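You operate a simulated robot arm through the tools that you are given. There is no shell and no other tool. Be economical: measure what you need, move in short steps, check, and stop when the job is done.

Carry out the task below with a simulated robot arm. There is one attempt and no reset: what you move stays moved.

Task
Crush the tomato in the blue bowl and pour in the water.
Fine: masher on the plate afterwards; then all the water from the yellow-handled pan, pan back.

Only the result counts: the job must be done as asked and must still hold three seconds after the hand-in. Knocking over, shifting, dropping, spilling or breaking anything else fails it.

Robot
A 7-joint arm with a two-finger parallel gripper, fixed in place. Base frame: the origin is at the foot of the arm, x ahead of it, y to its left, z up. Units: mm, rad, N and s.
With the tool pointing down near the work surface it reaches from about 320 to 740 mm from the base axis. Its first joint turns from -2.007 to 2.007 rad. Payload 3.91 kg.
Tool frame: the origin (TCP) lies between the finger pads and is the grasp point; the fingertips stand 30 mm ahead of it; z points along the fingers, y is the line along which they close. The gripper opens to 110 mm. The fingers are 20 mm wide and 10 mm thick; the gripper's body (48 by 112 mm) begins 55 mm behind the TCP.
Orientation is that of the tool frame in the base frame, as a unit quaternion [w, x, y, z]. With the fingers straight down and closing along the base's y, the tool's x points along the base's -x, its y along +y and its z along -z.

Tools
- The arm moves only by the tool drive_tool. Its argument "moves" is a list of rows, each an object of numbers (a shift or turn left out is 0, a gripper value left out holds the last): "x", "y", "z": the shift along the tool's x, y, z in units of 400 mm (1.0 is 400 mm); "rx", "ry", "rz": the turn, a rotation vector about the tool's x, y, z in units of 120 degrees (1.0 is 120 degrees); "gripper": the opening, from 0 (shut) to 1 (fully open). In form: [{"x": .., "y": .., "z": .., "rx": .., "ry": .., "rz": .., "gripper": ..}, ...]. A call has 1 to 8 rows; each row is the pose to reach, as a shift and turn from the pose commanded when the call began, along the tool's axes at that moment. A call with a number of a shift or a turn outside -1 to 1 is refused whole. A row lasts 0.2 s, in which the tool goes at most 50 mm and 0.15 rad; a call with a longer step from one row to the next is refused whole, and so is a gripper value outside its range. Where a pose cannot be reached the arm comes as near as it can. A force on the tool above 40 N (or 10 N above the force at the start of the call, whichever is more), or a blocked arm, ends the call early, and 0.2 s more pass. The fingers move at their own pace (about 108 mm/s each) and stop on an object; they squeeze with about 24 N. The grip force told is the motor's: it shows also when the fingers shut on nothing. Time passes only in rows, and 0.2 s behind the last, so rows that repeat a pose let the fingers close. It gives the time, the measured TCP pose, the force on the tool (base axes), the opening and the grip force at its end, in the units of the frame above (readings bear some noise).
- Cameras (640 x 400 px; columns grow to the right, rows downward): "scene" is fixed at [219.1, 650.5, 1401.7]; the picture's right is [-0.91, -0.42, 0.00], its down [-0.32, 0.69, -0.66] and it looks along [0.27, -0.59, -0.76] (base axes); focal length 214 px, centre (320, 200). "wrist" rides on the gripper at [72, 17, -103] in the tool frame; the picture's right is [-0.23, 0.97, 0.00], its down [-0.76, -0.18, -0.62] and it looks along [-0.61, -0.14, 0.78] (tool axes); focal length 222 px, centre (320, 200). There is no depth. A picture from a camera that has moved, and an enlarged one, comes with that camera's place and axes in the base frame and with its lens.
- snapshot(camera): a new picture of that camera. It takes no simulated time.
- lift_body(by): slides the trunk up (or, below 0, down) by that many mm; the arm rides with it, the base frame stays. It gives what a move gives, with no picture.
- zoom(camera, box): a new picture of the part [left, top, right, bottom] of that camera's present view, enlarged. It takes no simulated time.
- job_done(): hands the job in; it is judged then, once.

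Go step by step. Nothing tells you positions but the pictures and the camera data: compare them with the known pose of the tool, close in by small moves and look again before you grip or let go. The budget is 120 turns and 84 pictures, counting those below and the enlarged ones. Unless the task says otherwise, let go and move clear before handing in, and close with one line.

The tools are called as name(argument=value, ...) on one line, values as JSON. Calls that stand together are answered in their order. drive_tool: Moves the arm, as the interface text tells. Its arguments: {"type":"object","properties":{"moves":{"type":"array"}},"required":["moves"]} The other tools are called the same way: lift_body (by) slides the trunk up or down; snapshot (camera) takes a picture; zoom (camera, box) takes an enlarged picture of a part of a camera's view; job_done () hands the job in.

At the start:

```text
time: 0.0
position: [222.5, 415.3, 1256.7]
tcp_rot: [0.0, 0.0, 1.0, 0.0]
contact_force: [0.0, 0.5, 0.1]
gripper_width: 110.1
finger_force: 0.1
trunk travel left (down, up): [-775.0, 215.0]
```

scene: 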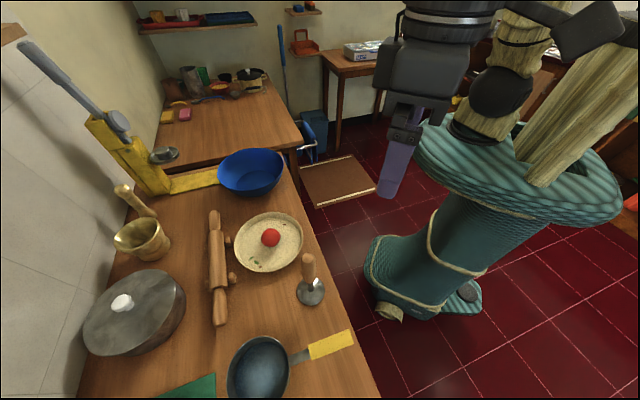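
wrist: 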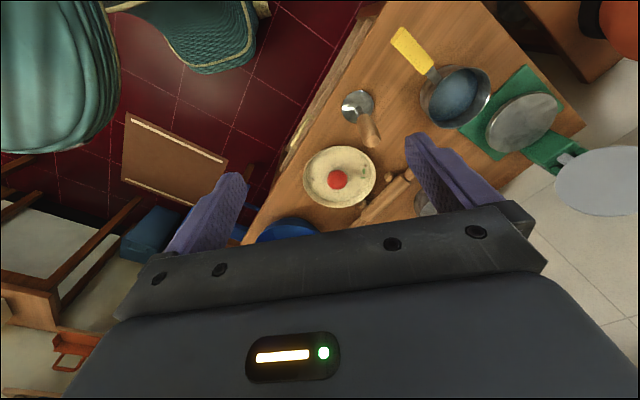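

I see the tomato on the cream plate (about x 510, y 410), the blue bowl (about 700, 220), the standing masher (about 330, 465) and the yellow-handled pan (about 350, 685). I'll look closer before moving.

zoom(camera="scene", box=[200, 130, 360, 230])

zoom(camera="scene", box=[200, 200, 360, 300])

zoom(camera="scene", box=[200, 300, 360, 400])

zoom(camera="wrist", box=[280, 20, 600, 220])

```text
4.00 times, centred on (280, 180) of scene
camera zoom: at [219.1, 650.5, 1401.7], right [-0.91, -0.42, 0.0], down [-0.32, 0.69, -0.66], along [0.27, -0.59, -0.76], focal length 858 px, centre (480, 280)
```

zoom: 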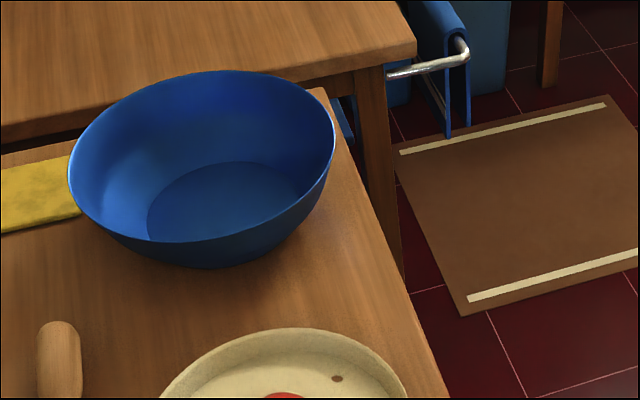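

```text
4.00 times, centred on (280, 250) of scene
camera zoom: at [219.1, 650.5, 1401.7], right [-0.91, -0.42, 0.0], down [-0.32, 0.69, -0.66], along [0.27, -0.59, -0.76], focal length 858 px, centre (480, 0)
```

zoom: 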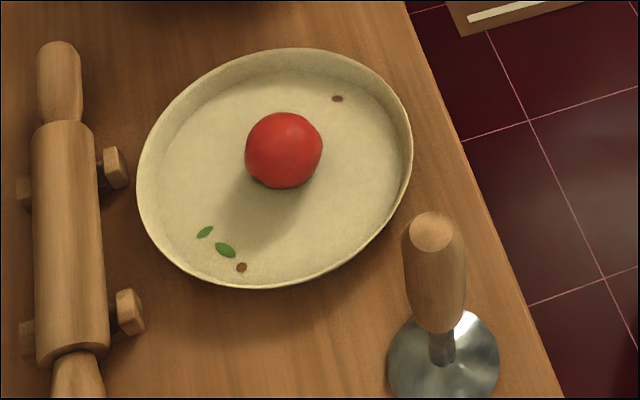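

```text
4.00 times, centred on (280, 350) of scene
camera zoom: at [219.1, 650.5, 1401.7], right [-0.91, -0.42, 0.0], down [-0.32, 0.69, -0.66], along [0.27, -0.59, -0.76], focal length 858 px, centre (480, -400)
```

zoom: 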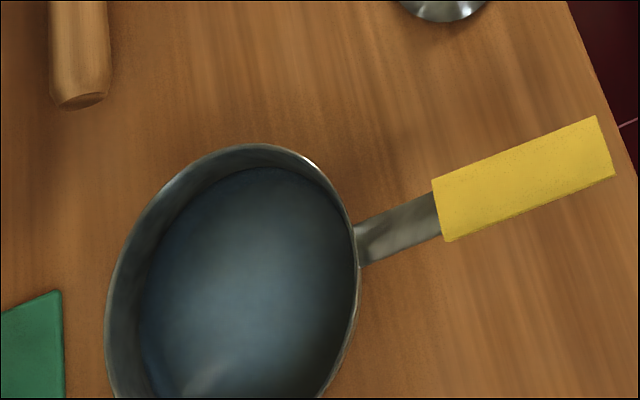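

```text
2.00 times, centred on (440, 120) of wrist
camera zoom: at [149.1, 432.8, 1359.1], right [0.23, 0.97, 0.0], down [0.76, -0.18, 0.62], along [0.61, -0.14, -0.78], focal length 444 px, centre (80, 360)
```

zoom: 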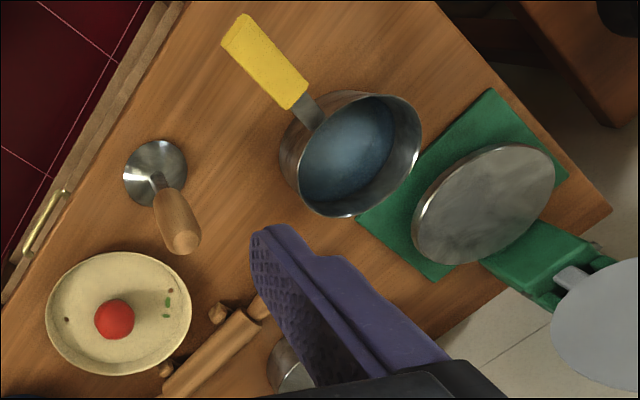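

The masher stands upright (about 322, 487, top near z 990), the tomato centre is about (500, 402, 830), the bowl bottom about (701, 205), and the pan handle about (225, 588, 880). I start by moving above the tomato.

drive_tool(moves=[{"x": -0.087, "y": -0.004, "z": 0.08, "gripper": 1}, {"x": -0.173, "y": -0.008, "z": 0.16}, {"x": -0.26, "y": -0.012, "z": 0.24}, {"x": -0.347, "y": -0.016, "z": 0.32}, {"x": -0.434, "y": -0.02, "z": 0.4}, {"x": -0.52, "y": -0.025, "z": 0.48}, {"x": -0.607, "y": -0.029, "z": 0.56}, {"x": -0.694, "y": -0.033, "z": 0.642}])

snapshot(camera="wrist")

snapshot(camera="scene")

```text
time: 1.8
position: [502.4, 403.8, 999.8]
tcp_rot: [-0.001, 0.0, 1.0, 0.0]
contact_force: [0.2, 0.2, -0.6]
gripper_width: 110.0
finger_force: 0.0
trunk travel left (down, up): [-775.0, 215.0]
```

```text
77 pictures are left
camera wrist: at [429.7, 421.8, 1102.7], right [0.23, 0.97, 0.0], down [0.76, -0.18, 0.62], along [0.61, -0.14, -0.78], focal length 222 px, centre (320, 200)
```

wrist: 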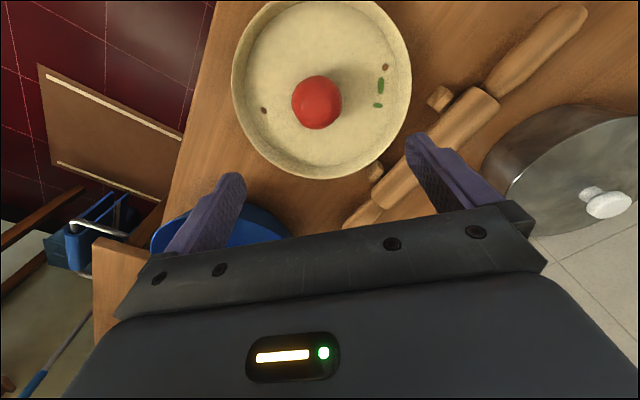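

```text
76 pictures are left
```

scene: 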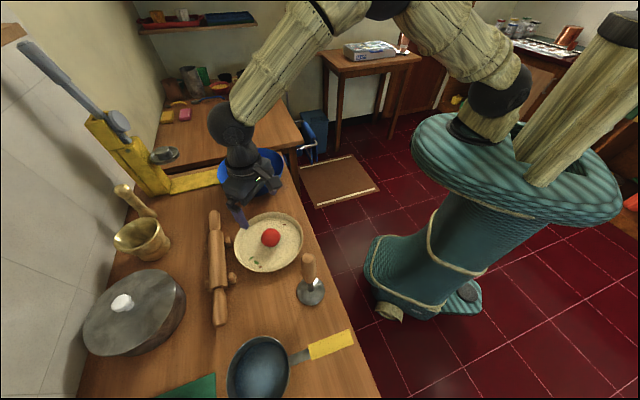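

The tomato is at about (499, 403), right beneath the tool. I descend and grip it.

drive_tool(moves=[{"x": 0.007, "z": 0.11}, {"x": 0.007, "z": 0.22}, {"x": 0.007, "z": 0.32}, {"x": 0.007, "z": 0.395}])

snapshot(camera="wrist")

zoom(camera="scene", box=[200, 180, 360, 280])

```text
time: 2.8
position: [494.3, 404.5, 838.7]
tcp_rot: [0.0, 0.0, 1.0, 0.0]
contact_force: [0.0, 0.3, 0.5]
gripper_width: 109.7
finger_force: 0.0
trunk travel left (down, up): [-775.0, 215.0]
```

```text
75 pictures are left
camera wrist: at [422.0, 422.1, 941.5], right [0.23, 0.97, 0.0], down [0.76, -0.18, 0.62], along [0.61, -0.14, -0.78], focal length 222 px, centre (320, 200)
```

wrist: 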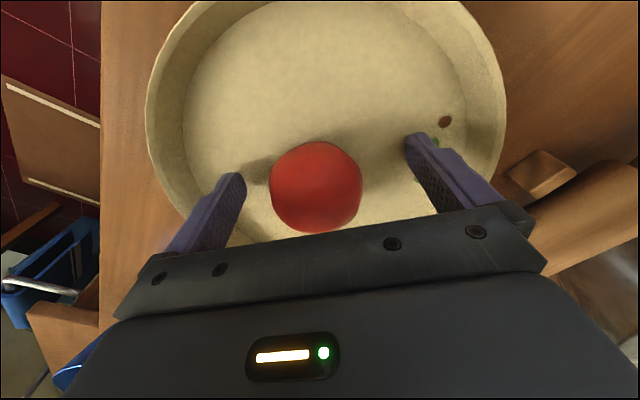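

```text
4.00 times, centred on (280, 230) of scene
camera zoom: at [219.1, 650.5, 1401.7], right [-0.91, -0.42, 0.0], down [-0.32, 0.69, -0.66], along [0.27, -0.59, -0.76], focal length 858 px, centre (480, 80)
```

zoom: 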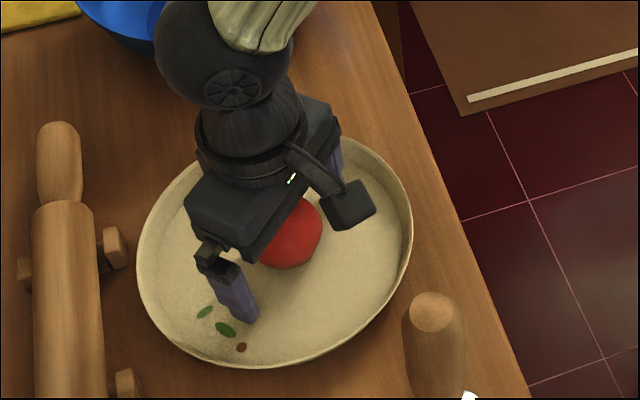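

Tomato lies at (497, 402.5), between the fingers. Small correction, then close.

drive_tool(moves=[{"x": -0.006, "y": -0.004, "z": 0.006}, {"x": -0.006, "y": -0.004, "z": 0.006, "gripper": 0.4}, {"x": -0.006, "y": -0.004, "z": 0.006, "gripper": 0.4}, {"x": -0.006, "y": -0.004, "z": 0.006, "gripper": 0.4}])

snapshot(camera="wrist")

```text
time: 3.8
position: [496.8, 401.5, 837.7]
tcp_rot: [0.0, 0.0, 1.0, 0.0]
contact_force: [-0.1, -0.1, -0.5]
gripper_width: 58.1
finger_force: 23.8
trunk travel left (down, up): [-775.0, 215.0]
```

```text
73 pictures are left
camera wrist: at [424.3, 418.9, 940.5], right [0.23, 0.97, 0.0], down [0.76, -0.18, 0.62], along [0.61, -0.14, -0.78], focal length 222 px, centre (320, 200)
```

wrist: 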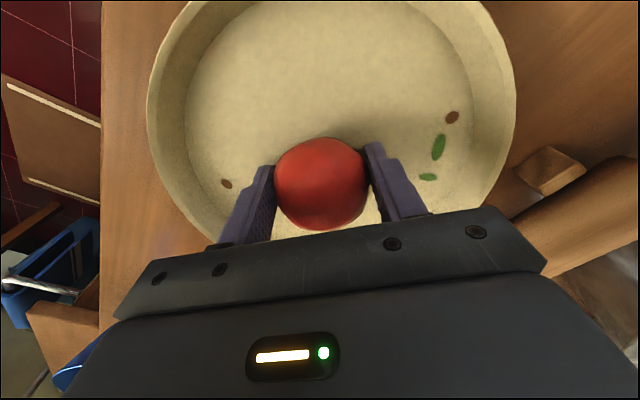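

The tomato is held (58 mm). I lift it to about z 1000, then carry it over the bowl.

drive_tool(moves=[{"z": -0.1}, {"z": -0.2}, {"z": -0.3}, {"z": -0.4}, {"x": -0.08, "y": -0.08, "z": -0.41}, {"x": -0.16, "y": -0.16, "z": -0.41}, {"x": -0.24, "y": -0.24, "z": -0.41}, {"x": -0.32, "y": -0.32, "z": -0.41}])

snapshot(camera="wrist")

snapshot(camera="scene")

```text
time: 5.6
position: [629.4, 272.6, 999.6]
tcp_rot: [0.0, 0.0, 1.0, 0.0]
contact_force: [-0.2, -0.3, -0.2]
gripper_width: 57.8
finger_force: 23.6
trunk travel left (down, up): [-775.0, 215.0]
```

```text
72 pictures are left
camera wrist: at [557.4, 289.1, 1103.6], right [0.23, 0.97, 0.0], down [0.76, -0.18, 0.62], along [0.61, -0.14, -0.78], focal length 222 px, centre (320, 200)
```

wrist: 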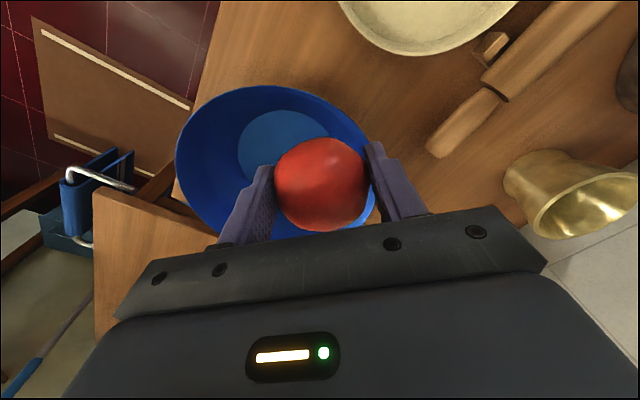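

```text
71 pictures are left
```

scene: 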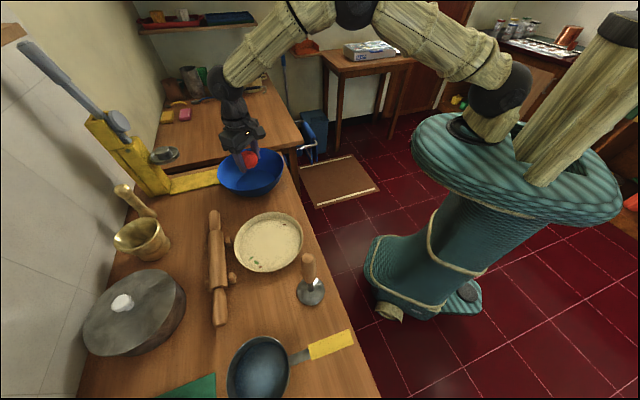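

The bowl's flat bottom centres at about (701, 203). I move above it and look again before lowering.

drive_tool(moves=[{"x": -0.085, "y": -0.085}, {"x": -0.168, "y": -0.171}, {"x": -0.168, "y": -0.171, "z": 0.1}, {"x": -0.168, "y": -0.171, "z": 0.2}])

snapshot(camera="wrist")

zoom(camera="scene", box=[200, 100, 360, 200])

```text
time: 6.6
position: [692.0, 205.0, 920.4]
tcp_rot: [-0.001, 0.0, 1.0, 0.0]
contact_force: [0.0, 0.4, -0.7]
gripper_width: 58.0
finger_force: 23.9
trunk travel left (down, up): [-775.0, 215.0]
```

```text
70 pictures are left
camera wrist: at [619.9, 223.1, 1024.1], right [0.23, 0.97, 0.0], down [0.76, -0.18, 0.62], along [0.61, -0.14, -0.78], focal length 222 px, centre (320, 200)
```

wrist: 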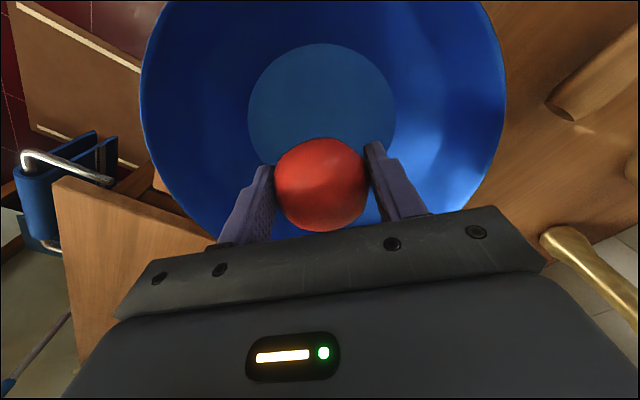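

```text
4.00 times, centred on (280, 150) of scene
camera zoom: at [219.1, 650.5, 1401.7], right [-0.91, -0.42, 0.0], down [-0.32, 0.69, -0.66], along [0.27, -0.59, -0.76], focal length 858 px, centre (480, 400)
```

zoom: 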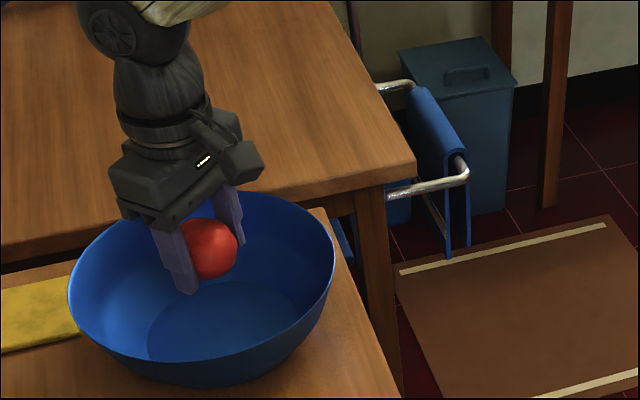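

The held tomato is over the bowl's bottom centre (about 697, 205). I lower it gently.

drive_tool(moves=[{"x": -0.01, "z": 0.08}, {"x": -0.01, "z": 0.15}, {"x": -0.01, "z": 0.185}, {"x": -0.01, "z": 0.2}, {"x": -0.01, "z": 0.2}])

snapshot(camera="wrist")

zoom(camera="scene", box=[200, 100, 360, 200])

```text
time: 7.8
position: [696.6, 204.0, 841.6]
tcp_rot: [0.0, 0.0, 1.0, 0.0]
contact_force: [0.6, -0.7, -0.1]
gripper_width: 58.2
finger_force: 23.9
trunk travel left (down, up): [-775.0, 215.0]
```

```text
68 pictures are left
camera wrist: at [624.4, 221.0, 944.2], right [0.23, 0.97, 0.0], down [0.76, -0.18, 0.62], along [0.61, -0.14, -0.78], focal length 222 px, centre (320, 200)
```

wrist: 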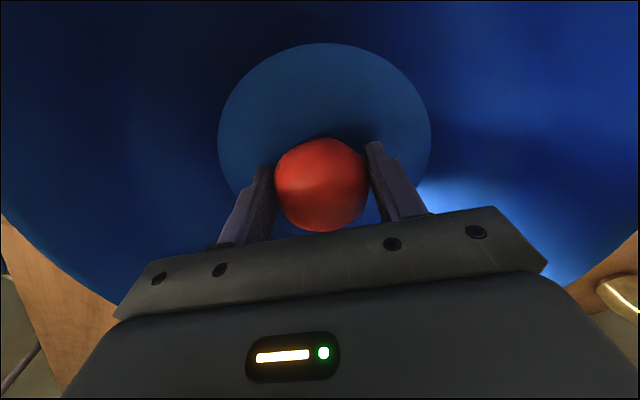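

```text
4.00 times, centred on (280, 150) of scene
camera zoom: at [219.1, 650.5, 1401.7], right [-0.91, -0.42, 0.0], down [-0.32, 0.69, -0.66], along [0.27, -0.59, -0.76], focal length 858 px, centre (480, 400)
```

zoom: 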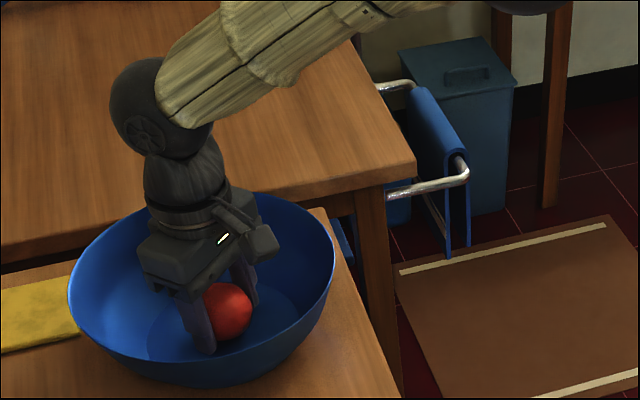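

No contact yet; a few more millimetres down until it touches.

drive_tool(moves=[{"x": 0.004, "z": 0.006}, {"x": 0.006, "z": 0.012}, {"x": 0.006, "z": 0.012}])

```text
time: 8.6
position: [694.9, 203.0, 837.0]
tcp_rot: [0.0, 0.0, 1.0, 0.0]
contact_force: [0.9, -0.3, 2.8]
gripper_width: 57.9
finger_force: 23.7
trunk travel left (down, up): [-775.0, 215.0]
```

It now touches lightly. I open a little and rise.

drive_tool(moves=[{"gripper": 0.62}, {"gripper": 0.75}, {"gripper": 0.8}, {"z": -0.06}, {"z": -0.16}, {"z": -0.28}, {"z": -0.4}])

snapshot(camera="wrist")

```text
time: 10.2
position: [693.3, 204.6, 997.8]
tcp_rot: [0.0, 0.0, 1.0, 0.0]
contact_force: [-0.1, 1.2, 0.1]
gripper_width: 88.1
finger_force: 0.1
trunk travel left (down, up): [-775.0, 215.0]
```

```text
66 pictures are left
camera wrist: at [620.6, 221.3, 1101.9], right [0.23, 0.97, 0.0], down [0.76, -0.18, 0.62], along [0.61, -0.14, -0.78], focal length 222 px, centre (320, 200)
```

wrist: 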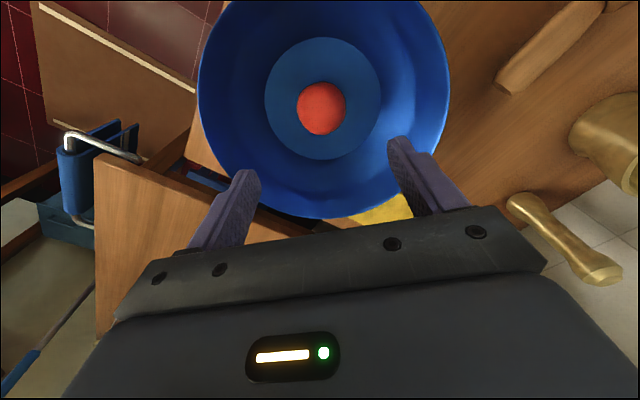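

The tomato rests at the bowl's centre (about 697, 206). Next I go over the masher, staying high enough to clear its top.

drive_tool(moves=[{"z": -0.11}, {"x": 0.06, "y": 0.046, "z": -0.2}, {"x": 0.15, "y": 0.114, "z": -0.22}, {"x": 0.24, "y": 0.182, "z": -0.22}, {"x": 0.33, "y": 0.251, "z": -0.22}, {"x": 0.42, "y": 0.319, "z": -0.22}, {"x": 0.51, "y": 0.388, "z": -0.22}, {"x": 0.6, "y": 0.456, "z": -0.22}])

drive_tool(moves=[{"x": 0.09, "y": 0.068}, {"x": 0.18, "y": 0.137}, {"x": 0.26, "y": 0.198}, {"x": 0.32, "y": 0.25}, {"x": 0.327, "y": 0.25}])

snapshot(camera="wrist")

snapshot(camera="scene")

```text
time: 12.0
position: [452.8, 390.3, 1084.4]
tcp_rot: [-0.001, 0.0, 1.0, 0.001]
contact_force: [-0.2, -0.3, 0.5]
gripper_width: 88.1
finger_force: 0.1
trunk travel left (down, up): [-775.0, 215.0]
```

```text
time: 13.2
position: [323.4, 484.6, 1084.5]
tcp_rot: [0.0, 0.0, 1.0, -0.001]
contact_force: [0.1, 0.7, -1.0]
gripper_width: 87.6
finger_force: 0.1
trunk travel left (down, up): [-775.0, 215.0]
```

```text
65 pictures are left
camera wrist: at [251.6, 501.6, 1188.1], right [0.23, 0.97, 0.0], down [0.76, -0.18, 0.62], along [0.61, -0.14, -0.78], focal length 222 px, centre (320, 200)
```

wrist: 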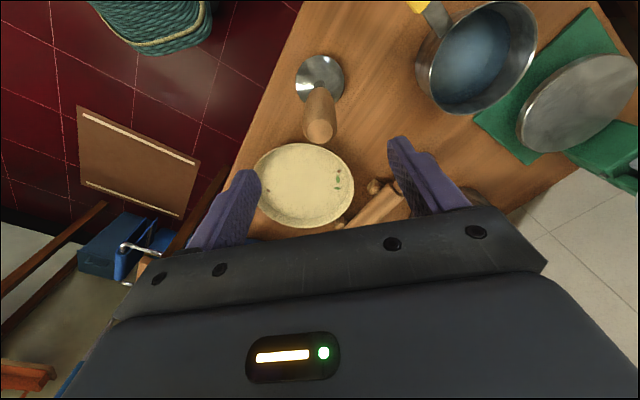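

```text
64 pictures are left
```

scene: 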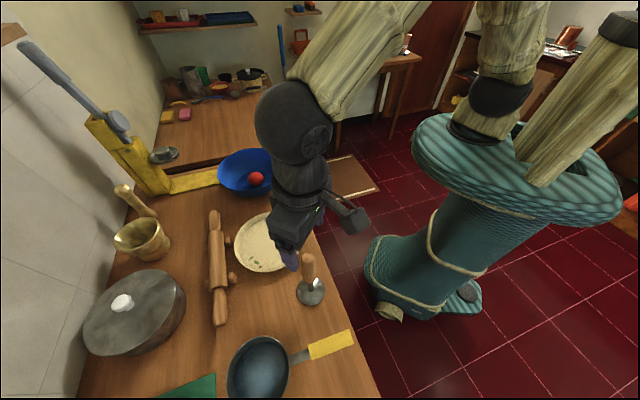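

The masher axis is at about (320, 487). I correct slightly and descend around the handle.

drive_tool(moves=[{"x": 0.008, "y": 0.006, "z": 0.1}, {"x": 0.008, "y": 0.006, "z": 0.2}])

snapshot(camera="wrist")

zoom(camera="scene", box=[240, 200, 400, 300])

```text
time: 13.8
position: [323.0, 488.8, 1006.0]
tcp_rot: [0.0, 0.0, 1.0, 0.0]
contact_force: [0.4, 0.2, 0.7]
gripper_width: 88.1
finger_force: 0.0
trunk travel left (down, up): [-775.0, 215.0]
```

```text
63 pictures are left
camera wrist: at [250.5, 506.2, 1108.9], right [0.23, 0.97, 0.0], down [0.76, -0.18, 0.62], along [0.61, -0.14, -0.78], focal length 222 px, centre (320, 200)
```

wrist: 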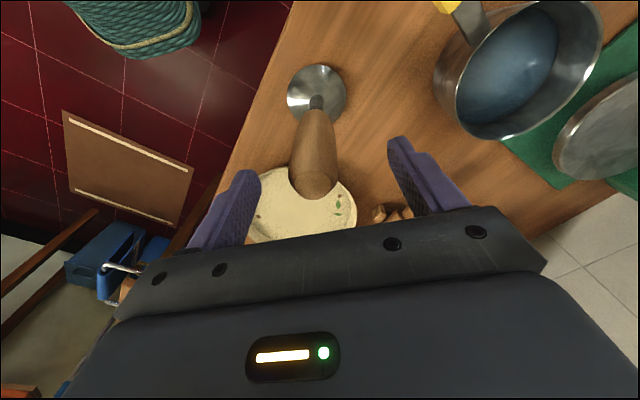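

```text
4.00 times, centred on (320, 250) of scene
camera zoom: at [219.1, 650.5, 1401.7], right [-0.91, -0.42, 0.0], down [-0.32, 0.69, -0.66], along [0.27, -0.59, -0.76], focal length 858 px, centre (320, 0)
```

zoom: 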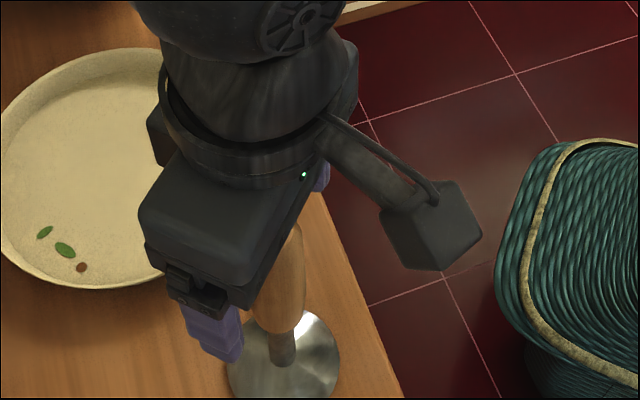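

Aligned (handle top about z 1000). I lower to z about 965 and close on the handle.

drive_tool(moves=[{"x": 0.006, "y": -0.003, "z": 0.06}, {"x": 0.006, "y": -0.003, "z": 0.103}, {"x": 0.006, "y": -0.003, "z": 0.103, "gripper": 0.4}, {"x": 0.006, "y": -0.003, "z": 0.103, "gripper": 0.0}, {"x": 0.006, "y": -0.003, "z": 0.103, "gripper": 0.0}, {"x": 0.006, "y": -0.003, "z": 0.103, "gripper": 0.0}])

snapshot(camera="wrist")

```text
time: 15.2
position: [319.0, 486.5, 963.9]
tcp_rot: [0.0, -0.001, 1.0, 0.0]
contact_force: [-0.6, 0.4, 0.3]
gripper_width: 32.9
finger_force: 23.8
trunk travel left (down, up): [-775.0, 215.0]
```

```text
61 pictures are left
camera wrist: at [246.5, 505.0, 1067.5], right [0.23, 0.97, 0.0], down [0.76, -0.18, 0.62], along [0.61, -0.14, -0.78], focal length 222 px, centre (320, 200)
```

wrist: 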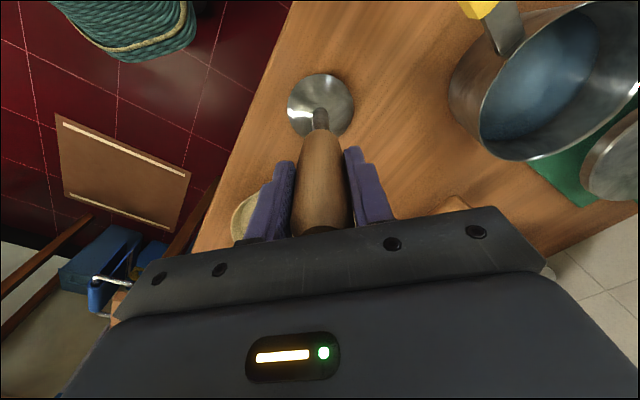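

Masher held. I lift it to clear everything and carry it over the bowl.

drive_tool(moves=[{"z": -0.06}, {"z": -0.14}, {"z": -0.22}, {"z": -0.3}, {"x": -0.07, "y": -0.052, "z": -0.32}, {"x": -0.15, "y": -0.111, "z": -0.32}, {"x": -0.23, "y": -0.17, "z": -0.32}, {"x": -0.31, "y": -0.23, "z": -0.32}])

drive_tool(moves=[{"x": -0.08, "y": -0.06}, {"x": -0.16, "y": -0.12}, {"x": -0.24, "y": -0.18}, {"x": -0.32, "y": -0.238}, {"x": -0.4, "y": -0.298}, {"x": -0.48, "y": -0.356}, {"x": -0.555, "y": -0.412}, {"x": -0.633, "y": -0.47}])

snapshot(camera="wrist")

zoom(camera="scene", box=[160, 80, 352, 200])

```text
time: 17.0
position: [446.5, 395.0, 1092.0]
tcp_rot: [-0.001, 0.0, 1.0, -0.001]
contact_force: [-0.2, 0.0, -2.8]
gripper_width: 33.0
finger_force: 24.2
trunk travel left (down, up): [-775.0, 215.0]
```

```text
time: 18.8
position: [696.1, 203.5, 1093.0]
tcp_rot: [-0.001, 0.0, 1.0, -0.001]
contact_force: [0.2, -0.7, -2.3]
gripper_width: 32.8
finger_force: 23.5
trunk travel left (down, up): [-775.0, 215.0]
```

```text
60 pictures are left
camera wrist: at [623.7, 220.7, 1196.6], right [0.23, 0.97, 0.0], down [0.76, -0.18, 0.62], along [0.61, -0.14, -0.78], focal length 222 px, centre (320, 200)
```

wrist: 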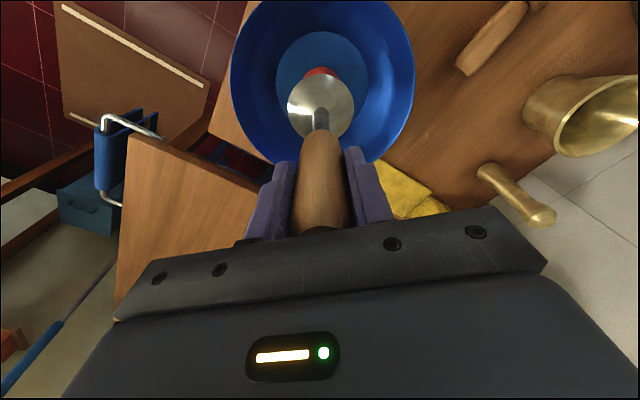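

```text
3.33 times, centred on (256, 140) of scene
camera zoom: at [219.1, 650.5, 1401.7], right [-0.91, -0.42, 0.0], down [-0.32, 0.69, -0.66], along [0.27, -0.59, -0.76], focal length 715 px, centre (533, 400)
```

zoom: 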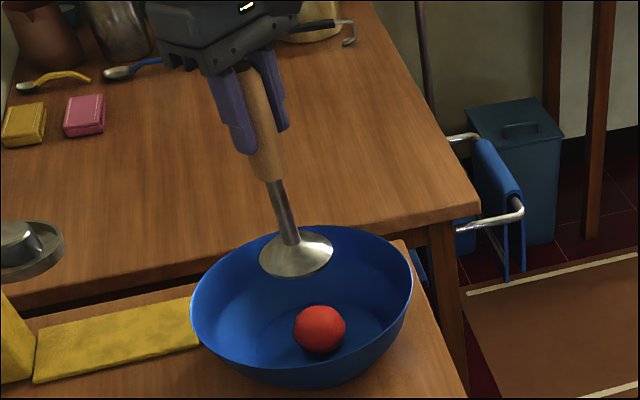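

The masher is directly over the tomato. I lower to just above it, then press.

drive_tool(moves=[{"y": 0.006, "z": 0.07}, {"y": 0.006, "z": 0.14}, {"y": 0.006, "z": 0.18}, {"y": 0.006, "z": 0.22}, {"y": 0.006, "z": 0.26}, {"y": 0.006, "z": 0.29}, {"y": 0.006, "z": 0.31}])

zoom(camera="scene", box=[200, 100, 360, 200])

```text
time: 20.4
position: [694.0, 209.6, 974.0]
tcp_rot: [0.005, -0.001, 1.0, 0.002]
contact_force: [-1.1, -0.7, 37.2]
gripper_width: 33.5
finger_force: 23.4
trunk travel left (down, up): [-775.0, 215.0]
```

```text
4.00 times, centred on (280, 150) of scene
camera zoom: at [219.1, 650.5, 1401.7], right [-0.91, -0.42, 0.0], down [-0.32, 0.69, -0.66], along [0.27, -0.59, -0.76], focal length 858 px, centre (480, 400)
```

zoom: 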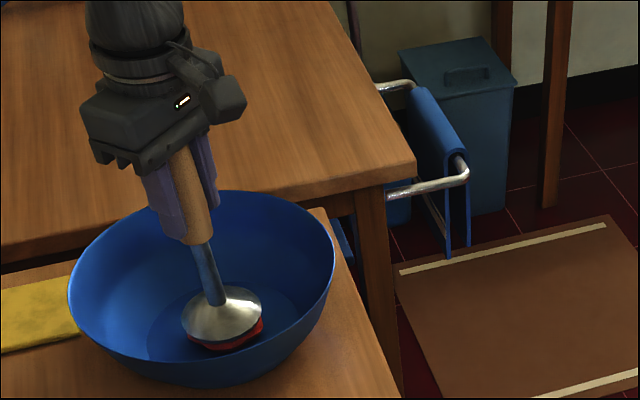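

The tomato is squashing under 37 N. I press a little further and hold.

drive_tool(moves=[{"z": 0.008}, {"z": 0.012}, {"z": 0.012}, {"z": 0.012}])

zoom(camera="scene", box=[230, 130, 310, 180])

snapshot(camera="wrist")

```text
time: 20.9
position: [697.7, 210.4, 974.6]
tcp_rot: [0.007, 0.001, 1.0, 0.002]
contact_force: [-7.5, -3.7, 23.2]
gripper_width: 33.7
finger_force: 24.0
trunk travel left (down, up): [-775.0, 215.0]
stopped in row 2: the force on the tool passed its limit (the readings are from after the stop); the commanded pose is now the measured one
```

```text
8.00 times, centred on (270, 155) of scene
camera zoom: at [219.1, 650.5, 1401.7], right [-0.91, -0.42, 0.0], down [-0.32, 0.69, -0.66], along [0.27, -0.59, -0.76], focal length 1716 px, centre (720, 560)
```

zoom: 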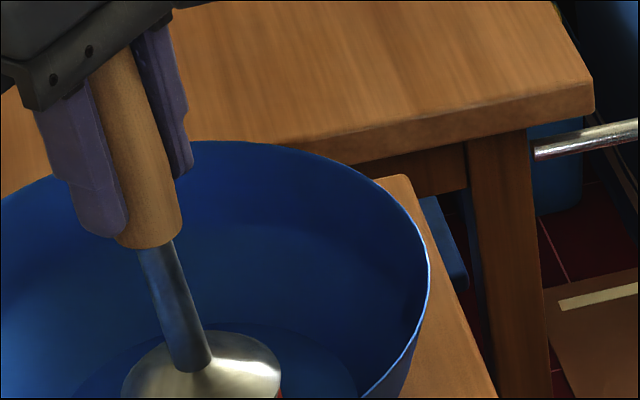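

```text
56 pictures are left
camera wrist: at [622.9, 227.0, 1077.2], right [0.23, 0.97, 0.01], down [0.75, -0.18, 0.63], along [0.62, -0.14, -0.77], focal length 222 px, centre (320, 200)
```

wrist: 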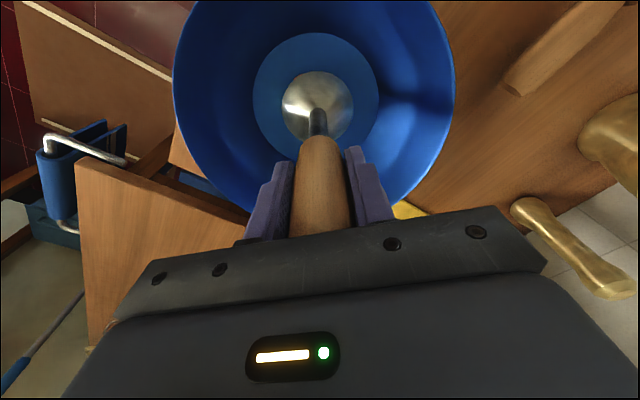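

I lift off to inspect the tomato.

drive_tool(moves=[{"z": -0.03, "ry": 0.0067, "rx": 0.002}, {"z": -0.1, "ry": 0.0067, "rx": 0.002}, {"z": -0.2, "ry": 0.0067, "rx": 0.002}, {"z": -0.25, "ry": 0.0067, "rx": 0.002}])

zoom(camera="scene", box=[200, 100, 360, 200])

snapshot(camera="wrist")

```text
time: 21.9
position: [695.4, 210.1, 1070.9]
tcp_rot: [-0.003, 0.0, 1.0, 0.0]
contact_force: [-0.5, 0.2, -2.4]
gripper_width: 33.4
finger_force: 23.8
trunk travel left (down, up): [-775.0, 215.0]
```

```text
4.00 times, centred on (280, 150) of scene
camera zoom: at [219.1, 650.5, 1401.7], right [-0.91, -0.42, 0.0], down [-0.32, 0.69, -0.66], along [0.27, -0.59, -0.76], focal length 858 px, centre (480, 400)
```

zoom: 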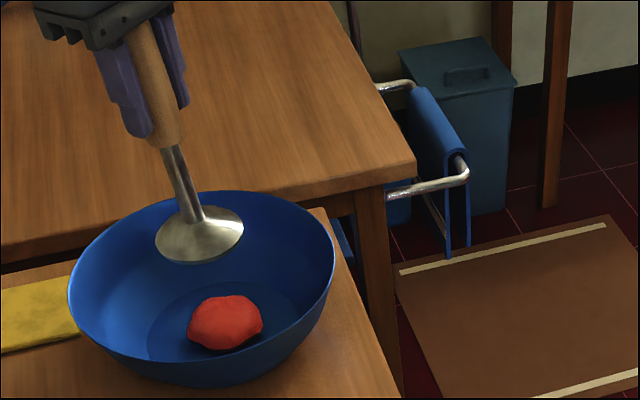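

```text
54 pictures are left
camera wrist: at [623.2, 228.0, 1174.7], right [0.23, 0.97, 0.0], down [0.77, -0.18, 0.62], along [0.6, -0.14, -0.79], focal length 222 px, centre (320, 200)
```

wrist: 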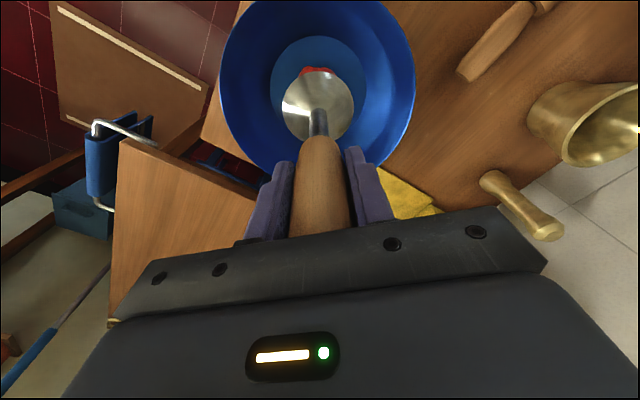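

The tomato is only half flattened, and the handle slid up about 25 mm into the gripper, likely now against the palm. I press again.

drive_tool(moves=[{"x": 0.005, "y": 0.004, "z": 0.1}, {"x": 0.005, "y": 0.004, "z": 0.2}, {"x": 0.005, "y": 0.004, "z": 0.235}, {"x": 0.005, "y": 0.004, "z": 0.25}, {"x": 0.005, "y": 0.004, "z": 0.265}, {"x": 0.005, "y": 0.004, "z": 0.28}, {"x": 0.005, "y": 0.004, "z": 0.295}, {"x": 0.005, "y": 0.004, "z": 0.31}])

zoom(camera="scene", box=[200, 100, 360, 200])

```text
time: 23.5
position: [697.1, 213.0, 963.4]
tcp_rot: [0.005, 0.0, 1.0, 0.003]
contact_force: [-7.1, -2.5, 21.2]
gripper_width: 33.4
finger_force: 24.2
trunk travel left (down, up): [-775.0, 215.0]
stopped in row 8: the force on the tool passed its limit (the readings are from after the stop); the commanded pose is now the measured one
```

```text
4.00 times, centred on (280, 150) of scene
camera zoom: at [219.1, 650.5, 1401.7], right [-0.91, -0.42, 0.0], down [-0.32, 0.69, -0.66], along [0.27, -0.59, -0.76], focal length 858 px, centre (480, 400)
```

zoom: 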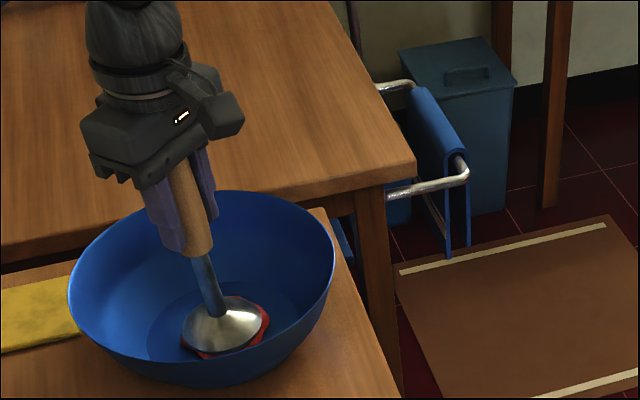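

More progress (963). I ramp the pressing force step by step.

drive_tool(moves=[{"z": 0.006}, {"z": 0.01}, {"z": 0.012}])

drive_tool(moves=[{"z": 0.004}, {"z": 0.008}, {"z": 0.01}])

drive_tool(moves=[{"z": 0.004}, {"z": 0.008}, {"z": 0.01}])

```text
time: 24.2
position: [698.1, 213.1, 962.8]
tcp_rot: [0.008, 0.0, 1.0, 0.004]
contact_force: [-5.3, -2.2, 18.6]
gripper_width: 33.5
finger_force: 24.1
trunk travel left (down, up): [-775.0, 215.0]
stopped in row 3: the force on the tool passed its limit (the readings are from after the stop); the commanded pose is now the measured one
```

```text
time: 25.0
position: [701.5, 214.4, 962.0]
tcp_rot: [0.012, 0.0, 1.0, 0.004]
contact_force: [-5.4, -1.8, 16.7]
gripper_width: 33.4
finger_force: 24.0
trunk travel left (down, up): [-775.0, 215.0]
stopped in row 3: the force on the tool passed its limit (the readings are from after the stop); the commanded pose is now the measured one
```

```text
time: 25.9
position: [702.1, 214.2, 963.7]
tcp_rot: [0.015, 0.0, 1.0, 0.005]
contact_force: [-7.3, -3.9, 17.7]
gripper_width: 33.4
finger_force: 23.6
trunk travel left (down, up): [-775.0, 215.0]
stopped in row 3: the force on the tool passed its limit (the readings are from after the stop); the commanded pose is now the measured one
```

It no longer yields; I lift, restoring the upright orientation, and inspect.

drive_tool(moves=[{"x": 0.012, "y": -0.008, "z": -0.03, "ry": 0.0143, "rx": 0.005}, {"x": 0.012, "y": -0.008, "z": -0.1, "ry": 0.0143, "rx": 0.005}, {"x": 0.012, "y": -0.008, "z": -0.2, "ry": 0.0143, "rx": 0.005}, {"x": 0.012, "y": -0.008, "z": -0.3, "ry": 0.0143, "rx": 0.005}])

zoom(camera="scene", box=[200, 80, 360, 180])

snapshot(camera="wrist")

```text
time: 26.9
position: [695.1, 210.8, 1078.7]
tcp_rot: [-0.002, 0.0, 1.0, -0.001]
contact_force: [0.4, -0.2, -2.1]
gripper_width: 33.6
finger_force: 23.8
trunk travel left (down, up): [-775.0, 215.0]
```

```text
4.00 times, centred on (280, 130) of scene
camera zoom: at [219.1, 650.5, 1401.7], right [-0.91, -0.42, 0.0], down [-0.32, 0.69, -0.66], along [0.27, -0.59, -0.76], focal length 858 px, centre (480, 480)
```

zoom: 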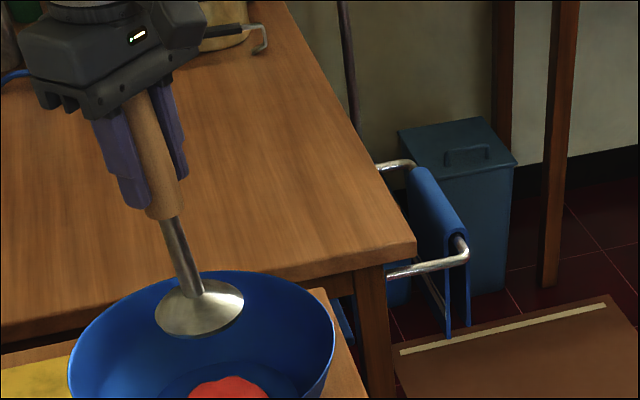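

```text
51 pictures are left
camera wrist: at [621.2, 228.6, 1182.6], right [0.23, 0.97, 0.0], down [0.76, -0.18, 0.62], along [0.6, -0.14, -0.78], focal length 222 px, centre (320, 200)
```

wrist: 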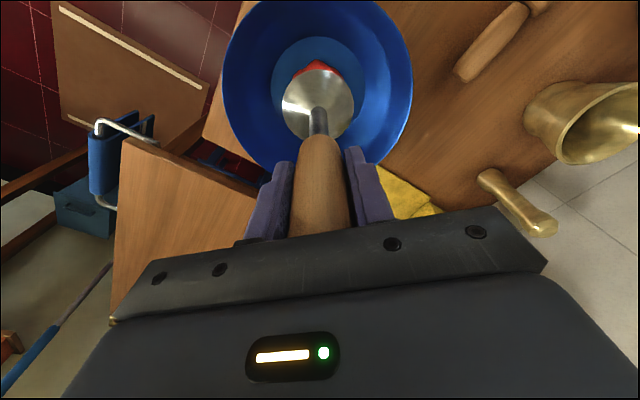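

Let me look at the tomato in the bowl.

zoom(camera="scene", box=[210, 135, 306, 195])

```text
6.67 times, centred on (258, 165) of scene
camera zoom: at [219.1, 650.5, 1401.7], right [-0.91, -0.42, 0.0], down [-0.32, 0.69, -0.66], along [0.27, -0.59, -0.76], focal length 1430 px, centre (733, 433)
```

zoom: 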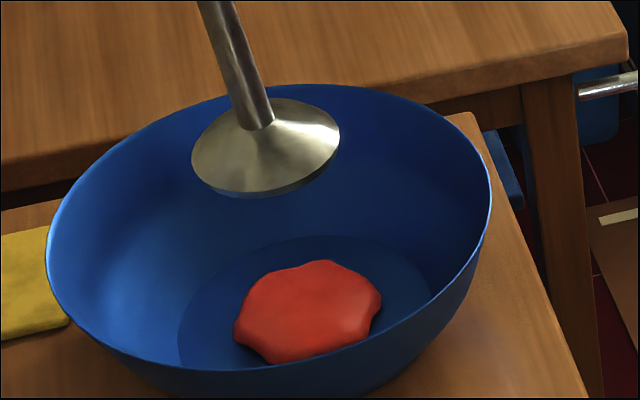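

The tomato is now flat and spread (about 87 mm wide, thin): crushed. Next I carry the masher to the plate centre (about 490, 413).

drive_tool(moves=[{"x": 0.03, "y": -0.0, "z": -0.05}, {"x": 0.1, "y": 0.085, "z": -0.05}, {"x": 0.18, "y": 0.17, "z": -0.05}, {"x": 0.26, "y": 0.25, "z": -0.05}, {"x": 0.34, "y": 0.335, "z": -0.05}, {"x": 0.42, "y": 0.42, "z": -0.05}, {"x": 0.49, "y": 0.495, "z": -0.03}, {"x": 0.513, "y": 0.507, "z": 0.05}])

snapshot(camera="wrist")

zoom(camera="scene", box=[200, 180, 360, 280])

```text
time: 28.7
position: [490.1, 410.1, 1060.8]
tcp_rot: [-0.002, 0.0, 1.0, -0.001]
contact_force: [0.4, 0.1, -2.1]
gripper_width: 33.5
finger_force: 24.0
trunk travel left (down, up): [-775.0, 215.0]
```

```text
49 pictures are left
camera wrist: at [416.8, 428.6, 1163.6], right [0.23, 0.97, 0.0], down [0.76, -0.18, 0.62], along [0.6, -0.14, -0.78], focal length 222 px, centre (320, 200)
```

wrist: 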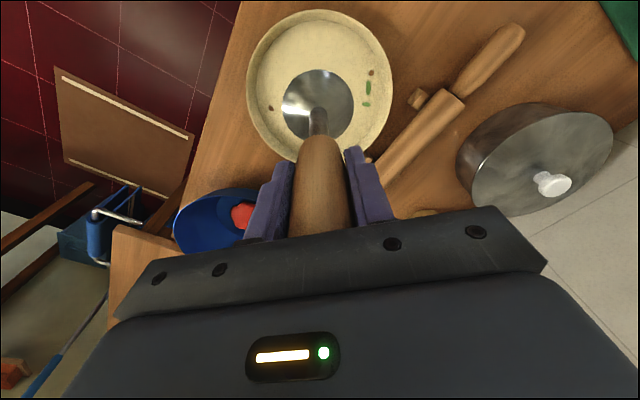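

```text
4.00 times, centred on (280, 230) of scene
camera zoom: at [219.1, 650.5, 1401.7], right [-0.91, -0.42, 0.0], down [-0.32, 0.69, -0.66], along [0.27, -0.59, -0.76], focal length 858 px, centre (480, 80)
```

zoom: 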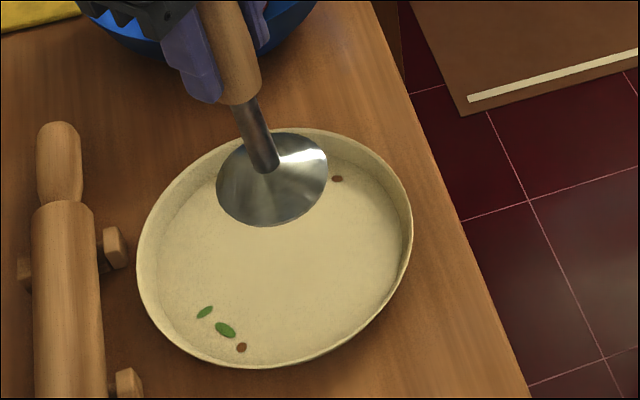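

Plate centre about (487, 414). I lower the masher slowly onto it.

drive_tool(moves=[{"x": 0.005, "y": 0.009, "z": 0.07}, {"x": 0.005, "y": 0.009, "z": 0.14}, {"x": 0.005, "y": 0.009, "z": 0.18}, {"x": 0.005, "y": 0.009, "z": 0.205}, {"x": 0.005, "y": 0.009, "z": 0.215}, {"x": 0.005, "y": 0.009, "z": 0.222}])

zoom(camera="scene", box=[200, 180, 360, 280])

```text
time: 30.1
position: [487.1, 417.3, 970.7]
tcp_rot: [-0.001, 0.0, 1.0, -0.001]
contact_force: [0.4, -0.2, -3.2]
gripper_width: 33.5
finger_force: 24.1
trunk travel left (down, up): [-775.0, 215.0]
```

```text
4.00 times, centred on (280, 230) of scene
camera zoom: at [219.1, 650.5, 1401.7], right [-0.91, -0.42, 0.0], down [-0.32, 0.69, -0.66], along [0.27, -0.59, -0.76], focal length 858 px, centre (480, 80)
```

zoom: 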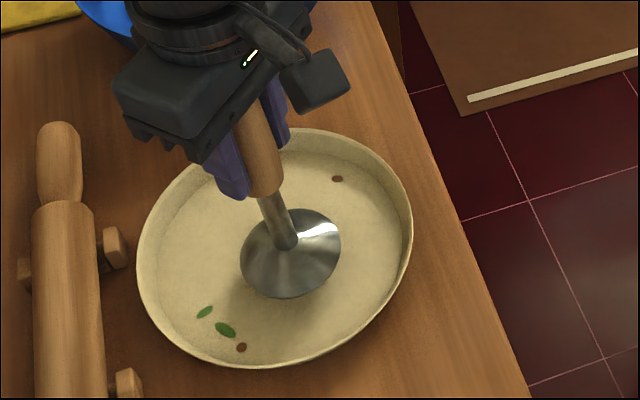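

Not yet touching. I continue in small steps until contact.

drive_tool(moves=[{"z": 0.006}, {"z": 0.012}, {"z": 0.018}, {"z": 0.024}])

```text
time: 31.1
position: [488.2, 415.9, 960.0]
tcp_rot: [-0.002, 0.0, 1.0, -0.001]
contact_force: [-0.9, 0.2, -1.7]
gripper_width: 33.6
finger_force: 24.5
trunk travel left (down, up): [-775.0, 215.0]
```

drive_tool(moves=[{"z": 0.006}, {"z": 0.012}, {"z": 0.018}])

zoom(camera="scene", box=[200, 180, 360, 280])

```text
time: 31.9
position: [488.9, 417.9, 953.0]
tcp_rot: [-0.002, 0.001, 1.0, 0.0]
contact_force: [-0.8, -0.1, -1.9]
gripper_width: 33.2
finger_force: 24.3
trunk travel left (down, up): [-775.0, 215.0]
```

```text
4.00 times, centred on (280, 230) of scene
camera zoom: at [219.1, 650.5, 1401.7], right [-0.91, -0.42, 0.0], down [-0.32, 0.69, -0.66], along [0.27, -0.59, -0.76], focal length 858 px, centre (480, 80)
```

zoom: 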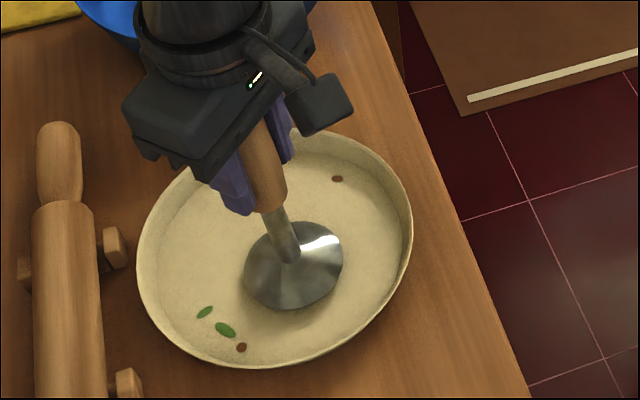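

drive_tool(moves=[{"z": 0.008}, {"z": 0.016}, {"z": 0.024}, {"z": 0.032}])

```text
time: 32.9
position: [488.2, 418.0, 949.5]
tcp_rot: [0.002, -0.001, 1.0, 0.004]
contact_force: [-5.6, -4.4, 19.9]
gripper_width: 33.3
finger_force: 23.9
trunk travel left (down, up): [-775.0, 215.0]
stopped in row 4: the force on the tool passed its limit (the readings are from after the stop); the commanded pose is now the measured one
```

Contact on the plate. I ease the pressure, release and rise clear.

drive_tool(moves=[{"z": -0.004}, {"z": -0.004, "gripper": 0.4}, {"z": -0.004, "gripper": 0.8}, {"z": -0.004, "gripper": 0.8}, {"z": -0.004, "gripper": 0.8}])

zoom(camera="scene", box=[200, 180, 360, 280])

snapshot(camera="wrist")

```text
time: 34.1
position: [487.7, 417.1, 948.4]
tcp_rot: [0.002, 0.0, 1.0, 0.002]
contact_force: [-4.6, -0.1, 18.5]
gripper_width: 87.9
finger_force: 0.2
trunk travel left (down, up): [-775.0, 215.0]
```

```text
4.00 times, centred on (280, 230) of scene
camera zoom: at [219.1, 650.5, 1401.7], right [-0.91, -0.42, 0.0], down [-0.32, 0.69, -0.66], along [0.27, -0.59, -0.76], focal length 858 px, centre (480, 80)
```

zoom: 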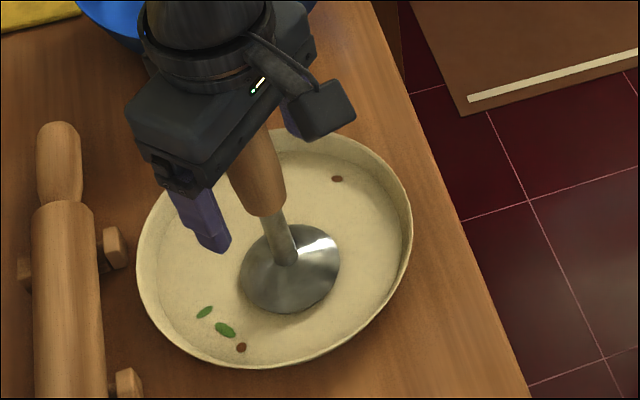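

```text
44 pictures are left
camera wrist: at [414.7, 435.0, 1052.7], right [0.23, 0.97, 0.01], down [0.76, -0.18, 0.63], along [0.61, -0.14, -0.78], focal length 222 px, centre (320, 200)
```

wrist: 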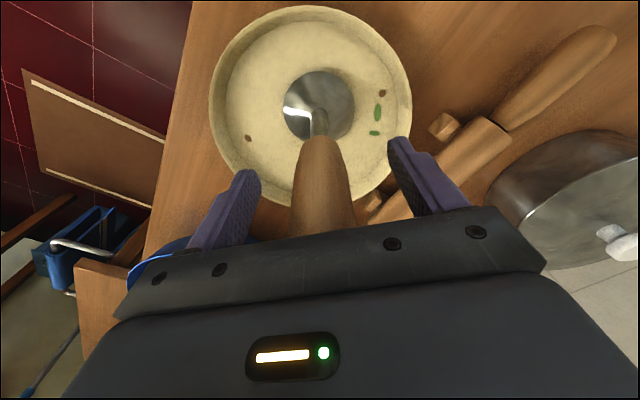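

The palm rests on the handle top; I rise straight up, clear of it.

drive_tool(moves=[{"z": -0.01}, {"z": -0.03}, {"z": -0.1}, {"z": -0.2}, {"z": -0.3}, {"z": -0.4}, {"z": -0.45, "rx": 0.001, "ry": 0.002}])

snapshot(camera="scene")

```text
time: 35.7
position: [488.7, 416.1, 1126.7]
tcp_rot: [-0.002, 0.0, 1.0, 0.001]
contact_force: [-0.2, -0.1, 0.6]
gripper_width: 87.9
finger_force: 0.1
trunk travel left (down, up): [-775.0, 215.0]
```

```text
43 pictures are left
```

scene: 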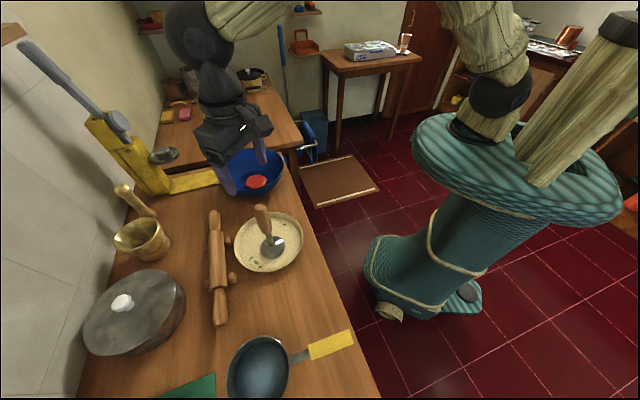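

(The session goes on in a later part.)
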